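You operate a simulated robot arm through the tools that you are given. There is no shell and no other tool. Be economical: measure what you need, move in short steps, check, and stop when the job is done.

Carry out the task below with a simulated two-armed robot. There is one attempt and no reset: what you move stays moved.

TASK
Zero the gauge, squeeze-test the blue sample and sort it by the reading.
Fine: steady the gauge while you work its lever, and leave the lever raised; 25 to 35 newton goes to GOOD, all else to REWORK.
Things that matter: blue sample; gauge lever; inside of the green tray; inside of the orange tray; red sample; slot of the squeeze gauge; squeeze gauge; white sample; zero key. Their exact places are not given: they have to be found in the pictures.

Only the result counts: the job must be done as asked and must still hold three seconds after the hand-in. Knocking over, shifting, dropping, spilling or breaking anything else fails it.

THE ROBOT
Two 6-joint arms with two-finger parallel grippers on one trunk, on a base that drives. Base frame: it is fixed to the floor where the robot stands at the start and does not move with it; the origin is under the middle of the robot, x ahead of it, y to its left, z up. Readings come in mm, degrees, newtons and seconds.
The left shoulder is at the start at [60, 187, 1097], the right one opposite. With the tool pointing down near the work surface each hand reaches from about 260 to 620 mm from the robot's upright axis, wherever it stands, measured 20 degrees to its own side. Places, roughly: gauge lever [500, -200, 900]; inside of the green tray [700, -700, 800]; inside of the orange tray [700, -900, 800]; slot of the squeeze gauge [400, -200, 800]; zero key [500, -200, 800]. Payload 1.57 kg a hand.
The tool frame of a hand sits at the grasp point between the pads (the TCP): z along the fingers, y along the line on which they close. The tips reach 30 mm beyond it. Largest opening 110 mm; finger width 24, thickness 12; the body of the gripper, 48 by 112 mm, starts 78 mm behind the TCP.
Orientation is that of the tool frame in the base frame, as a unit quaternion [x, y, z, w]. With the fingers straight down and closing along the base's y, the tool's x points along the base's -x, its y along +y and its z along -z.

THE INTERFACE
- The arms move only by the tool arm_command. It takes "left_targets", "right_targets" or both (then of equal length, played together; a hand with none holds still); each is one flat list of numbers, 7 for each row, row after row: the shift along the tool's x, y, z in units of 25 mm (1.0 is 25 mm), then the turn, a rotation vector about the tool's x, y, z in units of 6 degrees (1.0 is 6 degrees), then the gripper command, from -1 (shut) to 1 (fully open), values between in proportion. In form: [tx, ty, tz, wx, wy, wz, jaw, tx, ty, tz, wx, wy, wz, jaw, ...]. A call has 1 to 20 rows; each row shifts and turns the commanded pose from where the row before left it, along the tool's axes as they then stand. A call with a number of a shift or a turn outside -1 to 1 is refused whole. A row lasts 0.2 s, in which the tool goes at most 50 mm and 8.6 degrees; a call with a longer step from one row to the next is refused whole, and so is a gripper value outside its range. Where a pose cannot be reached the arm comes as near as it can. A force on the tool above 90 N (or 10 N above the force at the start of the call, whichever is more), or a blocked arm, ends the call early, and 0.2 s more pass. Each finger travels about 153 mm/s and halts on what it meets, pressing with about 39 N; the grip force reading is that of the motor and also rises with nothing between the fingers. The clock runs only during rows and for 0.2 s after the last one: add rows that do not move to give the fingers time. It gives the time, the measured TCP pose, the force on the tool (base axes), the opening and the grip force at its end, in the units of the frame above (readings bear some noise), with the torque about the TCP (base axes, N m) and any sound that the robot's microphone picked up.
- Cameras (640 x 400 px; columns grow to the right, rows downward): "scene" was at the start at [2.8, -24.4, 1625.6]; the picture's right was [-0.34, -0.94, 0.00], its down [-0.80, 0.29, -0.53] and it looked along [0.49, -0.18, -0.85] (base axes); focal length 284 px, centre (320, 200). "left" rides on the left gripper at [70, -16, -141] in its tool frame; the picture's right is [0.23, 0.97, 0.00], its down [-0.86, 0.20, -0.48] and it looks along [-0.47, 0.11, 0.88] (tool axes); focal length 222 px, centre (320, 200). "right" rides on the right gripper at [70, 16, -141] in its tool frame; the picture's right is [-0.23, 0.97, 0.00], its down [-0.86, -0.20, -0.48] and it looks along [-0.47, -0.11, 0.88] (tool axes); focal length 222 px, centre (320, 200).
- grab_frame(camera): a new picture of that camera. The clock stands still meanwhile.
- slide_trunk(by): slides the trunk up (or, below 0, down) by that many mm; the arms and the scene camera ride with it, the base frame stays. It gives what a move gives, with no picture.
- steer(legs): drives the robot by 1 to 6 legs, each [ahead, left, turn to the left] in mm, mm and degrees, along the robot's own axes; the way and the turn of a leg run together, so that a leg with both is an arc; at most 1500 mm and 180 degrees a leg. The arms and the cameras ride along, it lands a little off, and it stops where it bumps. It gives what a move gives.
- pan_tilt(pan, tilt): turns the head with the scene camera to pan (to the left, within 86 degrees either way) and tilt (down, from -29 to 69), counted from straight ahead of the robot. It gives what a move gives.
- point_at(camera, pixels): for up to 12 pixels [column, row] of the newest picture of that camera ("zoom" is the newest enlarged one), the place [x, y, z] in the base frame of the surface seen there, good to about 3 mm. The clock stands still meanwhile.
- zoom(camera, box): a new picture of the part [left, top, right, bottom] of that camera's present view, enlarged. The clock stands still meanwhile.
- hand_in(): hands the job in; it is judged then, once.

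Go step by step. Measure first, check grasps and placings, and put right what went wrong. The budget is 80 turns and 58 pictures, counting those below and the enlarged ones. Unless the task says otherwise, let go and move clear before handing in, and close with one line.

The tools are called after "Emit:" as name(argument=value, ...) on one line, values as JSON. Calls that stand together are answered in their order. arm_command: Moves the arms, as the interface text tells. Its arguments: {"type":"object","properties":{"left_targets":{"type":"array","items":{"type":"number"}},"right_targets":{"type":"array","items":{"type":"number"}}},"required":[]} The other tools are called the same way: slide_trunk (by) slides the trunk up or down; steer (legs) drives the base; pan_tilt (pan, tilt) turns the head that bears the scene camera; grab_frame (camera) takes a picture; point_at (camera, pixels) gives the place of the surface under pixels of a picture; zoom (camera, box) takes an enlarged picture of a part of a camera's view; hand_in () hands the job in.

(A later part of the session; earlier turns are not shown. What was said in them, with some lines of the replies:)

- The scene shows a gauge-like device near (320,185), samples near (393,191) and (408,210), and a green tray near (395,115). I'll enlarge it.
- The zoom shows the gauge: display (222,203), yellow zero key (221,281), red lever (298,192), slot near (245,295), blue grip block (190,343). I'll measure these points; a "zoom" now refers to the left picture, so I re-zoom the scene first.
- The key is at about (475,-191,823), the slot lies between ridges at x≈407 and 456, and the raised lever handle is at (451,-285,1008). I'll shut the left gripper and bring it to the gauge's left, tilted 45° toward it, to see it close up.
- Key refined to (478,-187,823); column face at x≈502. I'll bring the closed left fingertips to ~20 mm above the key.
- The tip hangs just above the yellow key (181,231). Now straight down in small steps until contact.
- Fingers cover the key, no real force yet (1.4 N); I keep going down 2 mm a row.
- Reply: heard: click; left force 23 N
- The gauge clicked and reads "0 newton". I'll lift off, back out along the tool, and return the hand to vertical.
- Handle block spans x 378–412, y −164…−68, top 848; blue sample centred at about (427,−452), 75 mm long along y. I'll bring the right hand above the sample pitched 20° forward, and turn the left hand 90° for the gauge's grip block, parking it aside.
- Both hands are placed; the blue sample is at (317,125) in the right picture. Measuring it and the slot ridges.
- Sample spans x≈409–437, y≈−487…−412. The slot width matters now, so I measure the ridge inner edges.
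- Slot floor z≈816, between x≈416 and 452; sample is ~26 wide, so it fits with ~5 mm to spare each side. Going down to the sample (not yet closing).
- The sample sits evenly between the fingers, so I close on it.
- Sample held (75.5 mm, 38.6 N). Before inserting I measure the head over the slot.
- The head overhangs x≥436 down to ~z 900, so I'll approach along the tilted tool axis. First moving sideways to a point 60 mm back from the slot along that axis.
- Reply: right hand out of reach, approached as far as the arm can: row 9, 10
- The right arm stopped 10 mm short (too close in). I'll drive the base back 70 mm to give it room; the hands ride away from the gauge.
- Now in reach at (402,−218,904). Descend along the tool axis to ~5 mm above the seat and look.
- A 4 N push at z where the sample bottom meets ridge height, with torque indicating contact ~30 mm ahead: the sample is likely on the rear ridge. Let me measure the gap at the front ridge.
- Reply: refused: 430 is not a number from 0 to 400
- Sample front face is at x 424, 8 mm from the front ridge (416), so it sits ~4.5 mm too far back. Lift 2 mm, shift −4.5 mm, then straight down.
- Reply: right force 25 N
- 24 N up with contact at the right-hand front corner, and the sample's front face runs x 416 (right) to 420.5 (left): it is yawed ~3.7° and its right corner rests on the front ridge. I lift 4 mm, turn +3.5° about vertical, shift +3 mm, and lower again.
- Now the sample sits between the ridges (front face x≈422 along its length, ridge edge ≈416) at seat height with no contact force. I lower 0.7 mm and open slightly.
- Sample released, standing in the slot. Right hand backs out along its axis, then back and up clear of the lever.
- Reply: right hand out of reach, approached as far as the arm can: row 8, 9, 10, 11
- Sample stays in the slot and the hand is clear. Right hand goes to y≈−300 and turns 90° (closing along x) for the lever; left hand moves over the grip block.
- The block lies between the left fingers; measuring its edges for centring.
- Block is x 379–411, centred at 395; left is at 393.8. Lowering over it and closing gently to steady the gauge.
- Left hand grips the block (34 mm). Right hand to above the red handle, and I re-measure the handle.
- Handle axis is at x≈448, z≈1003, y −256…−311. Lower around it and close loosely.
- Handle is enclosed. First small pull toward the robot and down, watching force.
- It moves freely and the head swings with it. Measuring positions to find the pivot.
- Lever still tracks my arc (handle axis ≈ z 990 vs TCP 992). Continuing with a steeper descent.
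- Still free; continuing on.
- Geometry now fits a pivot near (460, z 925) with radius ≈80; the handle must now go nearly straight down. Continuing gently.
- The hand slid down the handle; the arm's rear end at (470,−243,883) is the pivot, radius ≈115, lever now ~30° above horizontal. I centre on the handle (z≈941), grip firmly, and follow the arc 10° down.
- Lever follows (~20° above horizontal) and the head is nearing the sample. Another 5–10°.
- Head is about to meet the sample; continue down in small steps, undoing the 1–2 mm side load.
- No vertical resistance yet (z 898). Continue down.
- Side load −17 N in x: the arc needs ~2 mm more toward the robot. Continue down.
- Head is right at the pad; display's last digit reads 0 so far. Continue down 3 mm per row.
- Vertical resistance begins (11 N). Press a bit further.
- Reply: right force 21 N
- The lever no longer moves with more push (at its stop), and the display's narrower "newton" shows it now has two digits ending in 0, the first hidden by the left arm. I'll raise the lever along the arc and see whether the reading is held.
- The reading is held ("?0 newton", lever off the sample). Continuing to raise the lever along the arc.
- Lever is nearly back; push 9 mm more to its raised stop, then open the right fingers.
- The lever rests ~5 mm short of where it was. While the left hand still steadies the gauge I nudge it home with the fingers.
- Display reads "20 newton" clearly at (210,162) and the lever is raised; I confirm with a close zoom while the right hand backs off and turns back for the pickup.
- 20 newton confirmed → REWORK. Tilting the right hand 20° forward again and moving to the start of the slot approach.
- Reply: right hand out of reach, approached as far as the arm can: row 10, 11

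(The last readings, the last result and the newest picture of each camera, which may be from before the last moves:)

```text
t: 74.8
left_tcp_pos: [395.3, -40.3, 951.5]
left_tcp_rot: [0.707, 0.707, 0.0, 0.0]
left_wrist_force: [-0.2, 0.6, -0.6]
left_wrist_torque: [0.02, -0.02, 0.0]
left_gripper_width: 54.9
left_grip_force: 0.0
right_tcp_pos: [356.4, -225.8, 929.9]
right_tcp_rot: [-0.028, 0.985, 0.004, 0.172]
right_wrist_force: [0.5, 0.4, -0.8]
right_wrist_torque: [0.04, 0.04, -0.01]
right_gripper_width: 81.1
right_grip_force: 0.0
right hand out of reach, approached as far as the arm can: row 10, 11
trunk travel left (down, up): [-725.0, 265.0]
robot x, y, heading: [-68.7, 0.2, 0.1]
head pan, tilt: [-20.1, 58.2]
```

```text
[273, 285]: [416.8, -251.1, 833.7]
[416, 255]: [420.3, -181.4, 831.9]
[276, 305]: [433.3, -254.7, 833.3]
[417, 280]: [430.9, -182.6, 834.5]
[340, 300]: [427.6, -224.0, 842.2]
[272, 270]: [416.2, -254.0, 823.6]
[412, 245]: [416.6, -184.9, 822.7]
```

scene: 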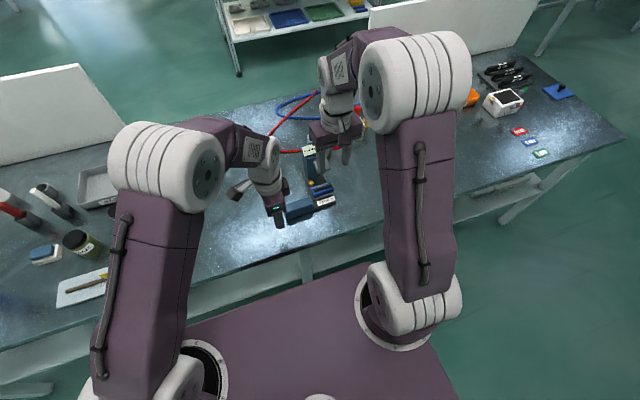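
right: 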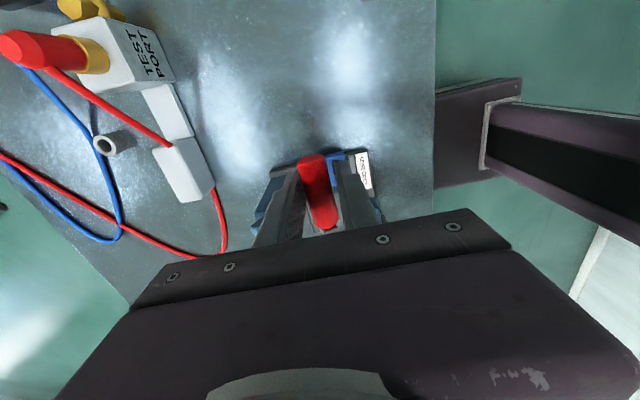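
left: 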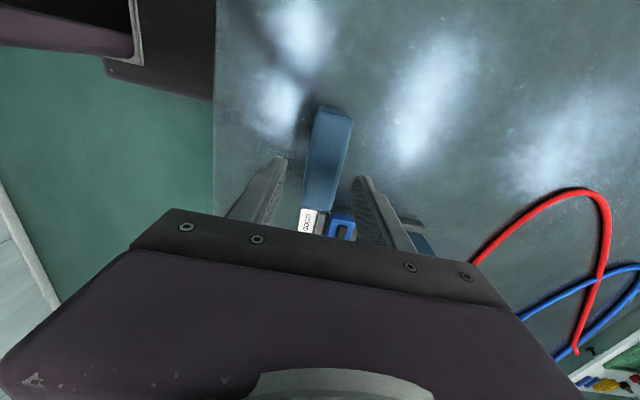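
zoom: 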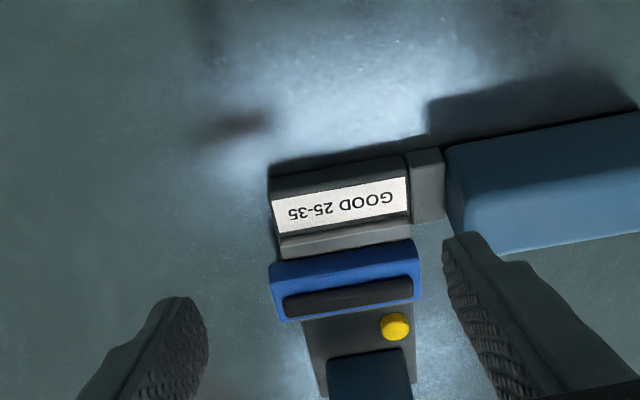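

Sample centre ≈ (431, −217.5). Move to hover 60 mm back along the axis.

Emit:
arm_command(right_targets=[-0.4, 0.08, 0.48, 0, 0, 0, 0.5, -0.4, 0.08, 0.48, 0, 0, 0, 0.5, -0.4, 0.08, 0.48, 0, 0, 0, 0.5, 0, 0, 0, 0, 0, 0, 0.5])

```text
t: 75.8
left_tcp_pos: [395.4, -41.1, 951.7]
left_tcp_rot: [0.707, 0.707, 0.0, 0.0]
left_wrist_force: [0.2, 0.4, 0.0]
left_wrist_torque: [0.0, 0.03, -0.01]
left_gripper_width: 55.2
left_grip_force: 0.0
right_tcp_pos: [396.5, -218.0, 906.9]
right_tcp_rot: [-0.027, 0.985, 0.004, 0.171]
right_wrist_force: [-0.3, -0.1, -1.1]
right_wrist_torque: [0.0, 0.01, 0.0]
right_gripper_width: 82.5
right_grip_force: 0.0
trunk travel left (down, up): [-725.0, 265.0]
robot x, y, heading: [-70.9, 1.7, 0.1]
head pan, tilt: [-20.1, 58.2]
```

Emit:
arm_command(right_targets=[-0.01, -0.01, 0.6, 0, 0, 0, 0.5, -0.01, -0.01, 0.6, 0, 0, 0, 0.5, -0.01, -0.01, 0.6, 0, 0, 0, 0.5, 0, -0.01, 0.6, 0, 0, 0, 0.5, 0, 0, 0, 0, 0, 0, 0.5])

Emit:
zoom(camera="right", box=[200, 80, 440, 230])

```text
t: 77.0
left_tcp_pos: [395.0, -40.8, 950.1]
left_tcp_rot: [0.707, 0.707, -0.001, 0.001]
left_wrist_force: [-0.4, 0.3, -0.2]
left_wrist_torque: [-0.05, -0.03, 0.01]
left_gripper_width: 55.1
left_grip_force: 0.1
right_tcp_pos: [417.2, -217.1, 850.7]
right_tcp_rot: [-0.028, 0.985, 0.004, 0.172]
right_wrist_force: [0.0, 0.0, -0.5]
right_wrist_torque: [0.02, 0.0, 0.03]
right_gripper_width: 82.7
right_grip_force: 0.0
trunk travel left (down, up): [-725.0, 265.0]
robot x, y, heading: [-75.7, 2.9, 0.1]
head pan, tilt: [-20.1, 58.2]
```

```text
2.67 times, centred on (320, 155) of right
```

zoom: 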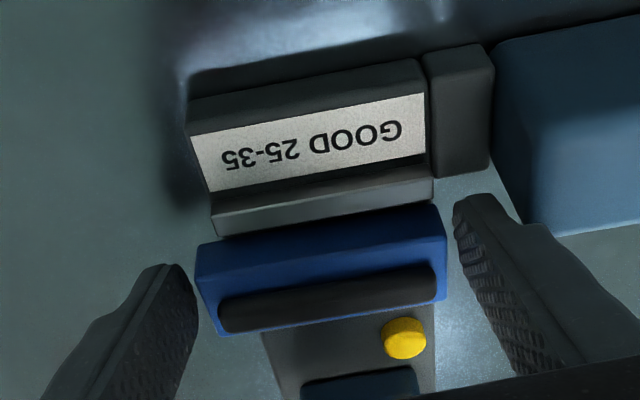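

Fingers straddle the sample. Shift 1 mm right, close, and lift straight up out of the slot, then back out.

Emit:
arm_command(right_targets=[0, -0.04, 0, 0, 0, 0, 0.42, 0, 0, 0, 0, 0, 0, 0.3, 0, 0, 0, 0, 0, 0, -1, 0, 0, 0, 0, 0, 0, -1, -0.08, 0, -0.225, 0, 0, 0, -1, -0.08, 0, -0.225, 0, 0, 0, -1, -0.08, 0, -0.225, 0, 0, 0, -1, 0, 0, -0.6, 0, 0, 0, -1, 0, 0, -0.6, 0, 0, 0, -1, 0, 0, -0.6, 0, 0, 0, -1, 0, 0, -0.6, 0, 0, 0, -1])

Emit:
grab_frame(camera="right")

```text
t: 79.4
left_tcp_pos: [394.8, -41.7, 950.7]
left_tcp_rot: [0.708, 0.707, 0.0, -0.001]
left_wrist_force: [0.9, -0.2, 0.4]
left_wrist_torque: [0.0, 0.0, -0.03]
left_gripper_width: 55.0
left_grip_force: 0.0
right_tcp_pos: [397.8, -220.3, 924.1]
right_tcp_rot: [-0.027, 0.985, 0.005, 0.171]
right_wrist_force: [-0.8, -0.6, -1.1]
right_wrist_torque: [0.0, 0.01, 0.0]
right_gripper_width: 75.2
right_grip_force: 39.0
trunk travel left (down, up): [-725.0, 265.0]
robot x, y, heading: [-68.7, -1.7, -0.0]
head pan, tilt: [-20.1, 58.2]
```

```text
4 pictures are left
```

right: 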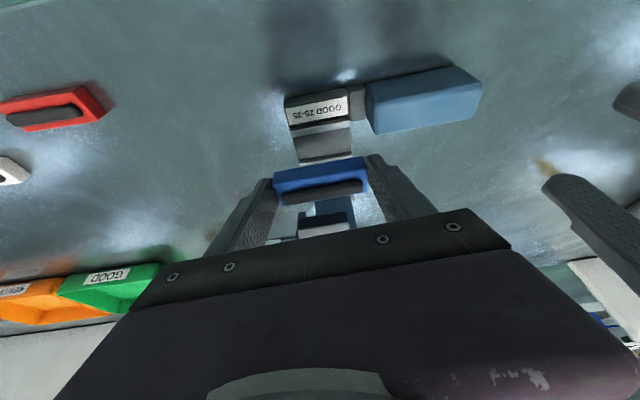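

Sample gripped and out of the slot; only 4 pictures remain, so I measure the trays in this picture.

Emit:
point_at(camera="right", pixels=[[20, 290], [2, 290], [60, 283], [20, 310], [40, 305], [70, 312], [5, 322], [60, 318], [100, 278], [120, 295], [62, 290], [100, 310]])

Emit:
point_at(camera="scene", pixels=[[470, 98], [475, 92], [465, 100], [503, 102], [519, 131], [557, 92]])

```text
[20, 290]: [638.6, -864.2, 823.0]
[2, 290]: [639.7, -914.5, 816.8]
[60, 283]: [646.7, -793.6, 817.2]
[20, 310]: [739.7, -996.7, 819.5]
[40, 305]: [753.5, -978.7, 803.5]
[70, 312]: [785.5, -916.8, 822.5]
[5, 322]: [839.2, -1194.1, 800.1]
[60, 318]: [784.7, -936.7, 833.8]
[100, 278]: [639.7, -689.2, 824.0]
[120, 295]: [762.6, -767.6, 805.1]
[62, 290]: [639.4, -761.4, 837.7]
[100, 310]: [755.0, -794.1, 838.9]
```

```text
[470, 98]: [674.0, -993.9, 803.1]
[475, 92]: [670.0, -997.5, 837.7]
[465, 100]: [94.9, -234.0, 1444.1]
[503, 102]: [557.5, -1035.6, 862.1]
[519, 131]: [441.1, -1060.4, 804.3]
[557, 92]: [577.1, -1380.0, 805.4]
```

Orange tray interior is about x 645–780, y −990…−800, floor ≈803, walls to ≈838. I check the table's near edge and the robot's front to plan the drive.

Emit:
point_at(camera="scene", pixels=[[240, 265], [245, 275], [345, 230], [350, 240], [480, 178], [490, 195], [330, 275], [200, 320], [265, 300], [600, 140], [310, 255], [380, 265]])

```text
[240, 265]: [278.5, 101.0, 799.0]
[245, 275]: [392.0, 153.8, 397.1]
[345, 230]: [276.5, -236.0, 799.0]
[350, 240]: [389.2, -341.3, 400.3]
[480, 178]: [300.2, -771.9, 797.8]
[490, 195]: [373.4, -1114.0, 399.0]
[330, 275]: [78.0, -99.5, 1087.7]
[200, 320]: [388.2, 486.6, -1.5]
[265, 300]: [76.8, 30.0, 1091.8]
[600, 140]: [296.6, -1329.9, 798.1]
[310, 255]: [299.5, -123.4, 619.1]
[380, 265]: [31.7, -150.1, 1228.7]
```

Table's near edge is x≈275. I drive back clear of the gauge, sideways to line the right hand up with the orange tray (y≈−895), keeping the sample high over the table.

Emit:
steer(legs=[[-140, 0, 0], [0, -680, 0]])

```text
t: 84.1
left_tcp_pos: [256.1, -716.7, 950.6]
left_tcp_rot: [0.708, 0.706, 0.0, 0.0]
left_wrist_force: [-0.1, -0.8, -0.7]
left_wrist_torque: [-0.04, 0.02, -0.02]
left_gripper_width: 55.1
left_grip_force: 0.0
right_tcp_pos: [257.3, -895.1, 925.0]
right_tcp_rot: [-0.027, 0.985, 0.005, 0.171]
right_wrist_force: [-0.6, -0.9, -0.6]
right_wrist_torque: [-0.03, 0.0, 0.02]
right_gripper_width: 74.3
right_grip_force: 38.7
trunk travel left (down, up): [-725.0, 265.0]
robot x, y, heading: [-214.4, -673.2, -0.0]
head pan, tilt: [-20.1, 58.2]
```

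Emit:
steer(legs=[[240, 0, 0]])

```text
t: 85.8
left_tcp_pos: [494.7, -716.0, 950.9]
left_tcp_rot: [0.708, 0.707, 0.001, 0.0]
left_wrist_force: [0.1, 0.2, 0.1]
left_wrist_torque: [0.0, 0.0, 0.01]
left_gripper_width: 54.8
left_grip_force: 0.0
right_tcp_pos: [497.6, -895.1, 924.4]
right_tcp_rot: [-0.029, 0.985, 0.005, 0.171]
right_wrist_force: [0.7, 0.2, -1.2]
right_wrist_torque: [-0.01, 0.0, 0.02]
right_gripper_width: 74.4
right_grip_force: 39.4
trunk travel left (down, up): [-725.0, 265.0]
robot x, y, heading: [29.0, -673.5, 0.1]
head pan, tilt: [-20.1, 58.2]
```

No bump at x=29. Try extending the right arm over the tray at travel height.

Emit:
arm_command(right_targets=[-0.72, -0.043, 0.263, 0, 0, 0, -1, -0.72, -0.043, 0.263, 0, 0, 0, -1, -0.72, -0.043, 0.263, 0, 0, 0, -1, -0.72, -0.043, 0.263, 0, 0, 0, -1, -0.72, -0.043, 0.263, 0, 0, 0, -1, -0.72, -0.043, 0.263, 0, 0, 0, -1, -0.72, -0.043, 0.263, 0, 0, 0, -1, -0.72, -0.043, 0.263, 0, 0, 0, -1, -0.72, -0.043, 0.263, 0, 0, 0, -1, -0.72, -0.043, 0.263, 0, 0, 0, -1])

```text
t: 88.0
left_tcp_pos: [495.8, -715.7, 949.2]
left_tcp_rot: [0.707, 0.707, 0.0, 0.001]
left_wrist_force: [0.0, -0.5, 0.1]
left_wrist_torque: [0.01, 0.03, 0.01]
left_gripper_width: 54.8
left_grip_force: 0.2
right_tcp_pos: [671.4, -892.5, 922.5]
right_tcp_rot: [-0.029, 0.985, 0.005, 0.171]
right_wrist_force: [0.9, 0.6, -0.9]
right_wrist_torque: [0.0, -0.02, -0.02]
right_gripper_width: 74.2
right_grip_force: 39.1
right hand out of reach, approached as far as the arm can: row 1, 2
trunk travel left (down, up): [-725.0, 265.0]
robot x, y, heading: [29.5, -672.6, -0.2]
head pan, tilt: [-20.1, 58.2]
```

Reached x 671. Extend 30 mm more and take a look.

Emit:
arm_command(right_targets=[-0.56, -0.03, 0.2, 0, 0, 0, -1, -0.56, -0.03, 0.2, 0, 0, 0, -1, 0, 0, 0, 0, 0, 0, -1])

Emit:
grab_frame(camera="right")

```text
t: 88.8
left_tcp_pos: [494.3, -715.2, 949.8]
left_tcp_rot: [0.707, 0.707, -0.001, 0.0]
left_wrist_force: [0.0, 1.0, 0.0]
left_wrist_torque: [0.0, 0.0, 0.01]
left_gripper_width: 55.3
left_grip_force: 0.0
right_tcp_pos: [702.1, -891.5, 922.0]
right_tcp_rot: [-0.028, 0.985, 0.005, 0.171]
right_wrist_force: [0.6, 0.9, -1.5]
right_wrist_torque: [-0.02, -0.01, 0.0]
right_gripper_width: 74.2
right_grip_force: 39.1
trunk travel left (down, up): [-725.0, 265.0]
robot x, y, heading: [30.0, -675.6, 0.2]
head pan, tilt: [-20.1, 58.2]
```

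```text
3 pictures are left
```

right: 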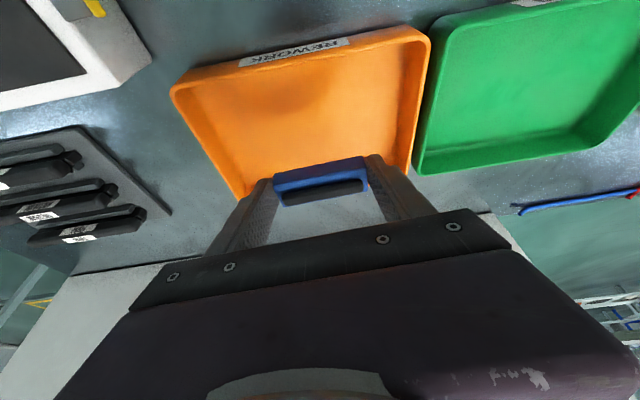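

Emit:
point_at(camera="right", pixels=[[172, 92], [428, 38], [240, 198], [414, 168], [300, 120], [250, 130], [380, 100], [225, 160], [395, 140], [300, 60], [330, 155]])

```text
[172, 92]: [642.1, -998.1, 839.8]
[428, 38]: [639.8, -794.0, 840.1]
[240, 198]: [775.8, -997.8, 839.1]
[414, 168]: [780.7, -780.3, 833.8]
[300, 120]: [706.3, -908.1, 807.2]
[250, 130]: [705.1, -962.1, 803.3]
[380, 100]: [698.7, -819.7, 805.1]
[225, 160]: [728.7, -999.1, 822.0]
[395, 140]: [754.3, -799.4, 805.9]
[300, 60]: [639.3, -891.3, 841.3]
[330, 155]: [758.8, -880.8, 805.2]
```

Tray interior is x 642–778, y −998…−795, floor 805; the sample is centred over it. Lower straight down.

Emit:
arm_command(right_targets=[0.18, 0, 0.5, 0, 0, 0, -1, 0.18, 0, 0.5, 0, 0, 0, -1, 0.18, 0, 0.5, 0, 0, 0, -1, 0.18, 0, 0.5, 0, 0, 0, -1, 0.18, 0, 0.5, 0, 0, 0, -1, 0.14, 0, 0.4, 0, 0, 0, -1, 0, 0, 0, 0, 0, 0, -1])

```text
t: 90.5
left_tcp_pos: [495.1, -716.2, 951.1]
left_tcp_rot: [0.707, 0.707, 0.0, 0.0]
left_wrist_force: [0.7, -0.6, 0.0]
left_wrist_torque: [0.01, 0.0, 0.01]
left_gripper_width: 55.0
left_grip_force: 0.0
right_tcp_pos: [696.5, -891.7, 846.1]
right_tcp_rot: [-0.028, 0.985, 0.004, 0.171]
right_wrist_force: [0.2, -1.1, -1.2]
right_wrist_torque: [0.02, 0.03, 0.04]
right_gripper_width: 74.3
right_grip_force: 39.1
right hand out of reach, approached as far as the arm can: row 5, 6
trunk travel left (down, up): [-725.0, 265.0]
robot x, y, heading: [26.4, -674.1, -0.2]
head pan, tilt: [-20.1, 58.2]
```

About 5 mm above the floor, at the edge of reach; I pull in 10 mm while lowering.

Emit:
arm_command(right_targets=[0.25, 0, 0, 0, 0, 0, -1, 0.2, 0, 0.02, 0, 0, 0, -1, 0, 0, 0, 0, 0, 0, -1])

```text
t: 91.2
left_tcp_pos: [493.8, -715.4, 949.6]
left_tcp_rot: [0.707, 0.707, 0.0, 0.001]
left_wrist_force: [0.6, 0.7, 0.5]
left_wrist_torque: [0.02, -0.01, -0.03]
left_gripper_width: 54.9
left_grip_force: 0.1
right_tcp_pos: [684.5, -893.0, 842.9]
right_tcp_rot: [-0.028, 0.985, 0.005, 0.17]
right_wrist_force: [0.0, -0.1, -0.9]
right_wrist_torque: [-0.01, 0.01, -0.03]
right_gripper_width: 74.5
right_grip_force: 39.0
trunk travel left (down, up): [-725.0, 265.0]
robot x, y, heading: [27.4, -674.4, 0.1]
head pan, tilt: [-20.1, 58.2]
```

Emit:
arm_command(right_targets=[0.041, 0, 0.113, 0, 0, 0, -1, 0, 0, 0, 0, 0, 0, -1])

```text
t: 91.8
left_tcp_pos: [493.9, -715.6, 951.2]
left_tcp_rot: [0.707, 0.707, 0.0, -0.001]
left_wrist_force: [0.6, -0.1, -0.2]
left_wrist_torque: [0.0, -0.01, -0.02]
left_gripper_width: 54.9
left_grip_force: 0.1
right_tcp_pos: [684.6, -893.6, 841.1]
right_tcp_rot: [-0.029, 0.985, 0.005, 0.171]
right_wrist_force: [-0.8, 0.5, -1.3]
right_wrist_torque: [0.01, 0.0, -0.01]
right_gripper_width: 74.2
right_grip_force: 39.4
trunk travel left (down, up): [-725.0, 265.0]
robot x, y, heading: [28.4, -675.6, 0.0]
head pan, tilt: [-20.1, 58.2]
```

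Essentially on the floor (≈1–2 mm). Open and rise along the tool axis, then look.

Emit:
arm_command(right_targets=[0.01, 0, 0.03, 0, 0, 0, -1, 0, 0, 0, 0, 0, 0, 0.45, 0, 0, 0, 0, 0, 0, 0.6, 0, 0, 0, 0, 0, 0, 0.6, 0, 0, -0.6, 0, 0, 0, 0.6, 0, 0, -0.8, 0, 0, 0, 0.6, 0, 0, -0.8, 0, 0, 0, 0.6, 0, 0, -0.8, 0, 0, 0, 0.6, 0, 0, -0.8, 0, 0, 0, 0.6])

Emit:
grab_frame(camera="right")

```text
t: 93.8
left_tcp_pos: [493.8, -716.7, 950.5]
left_tcp_rot: [0.707, 0.707, 0.0, 0.0]
left_wrist_force: [0.2, -0.2, 0.4]
left_wrist_torque: [-0.02, 0.01, 0.0]
left_gripper_width: 55.1
left_grip_force: 0.0
right_tcp_pos: [652.5, -894.5, 929.3]
right_tcp_rot: [-0.028, 0.985, 0.004, 0.171]
right_wrist_force: [-0.3, -0.2, 0.6]
right_wrist_torque: [0.01, 0.01, -0.01]
right_gripper_width: 88.0
right_grip_force: 0.1
trunk travel left (down, up): [-725.0, 265.0]
robot x, y, heading: [28.8, -675.4, 0.2]
head pan, tilt: [-20.1, 58.2]
```

```text
2 pictures are left
```

right: 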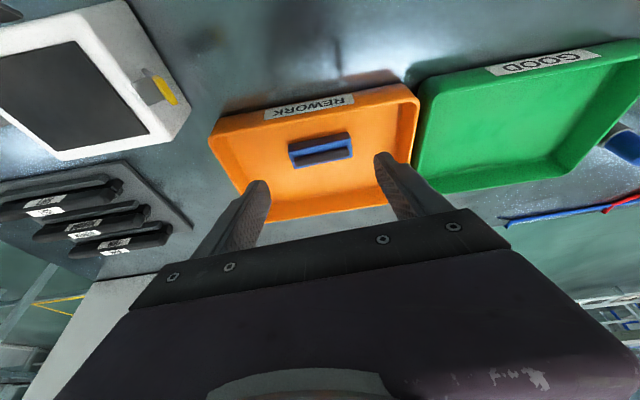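

The blue sample lies flat in the REWORK tray at (320,150) and both hands are clear. One last look at the gauge before handing in.

Emit:
pan_tilt(pan=40, tilt=45)

Emit:
grab_frame(camera="scene")

```text
t: 95.2
left_tcp_pos: [494.2, -716.3, 950.1]
left_tcp_rot: [0.707, 0.707, 0.001, 0.0]
left_wrist_force: [-0.3, -0.5, 0.7]
left_wrist_torque: [0.01, 0.0, 0.01]
left_gripper_width: 55.0
left_grip_force: 0.1
right_tcp_pos: [651.3, -895.0, 928.7]
right_tcp_rot: [-0.029, 0.985, 0.004, 0.171]
right_wrist_force: [0.4, -0.3, -1.2]
right_wrist_torque: [0.01, -0.01, 0.0]
right_gripper_width: 88.0
right_grip_force: 0.1
trunk travel left (down, up): [-725.0, 265.0]
robot x, y, heading: [26.2, -677.5, -0.1]
head pan, tilt: [40.0, 45.0]
```

```text
1 pictures are left
```

scene: 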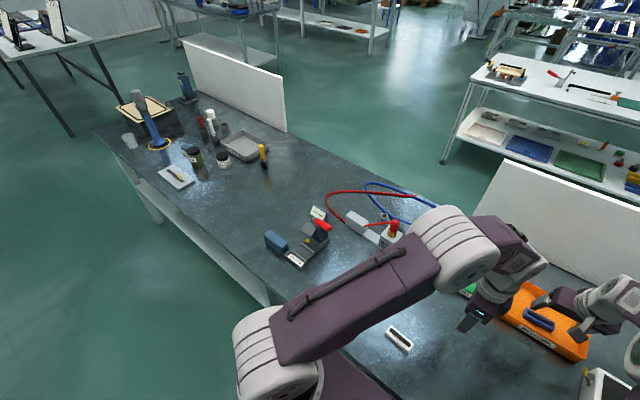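

The gauge at (300,240) stands in place with its lever raised, and the blue sample is in the orange tray at (538,318). Handing in.

Emit:
hand_in()

```text
The job is handed in.
```

I zeroed the gauge, and the blue sample read 20 newton, below the 25–35 range, so it is in the orange REWORK tray; the lever is raised, the left hand steadied the gauge while the lever moved, and the job is handed in.
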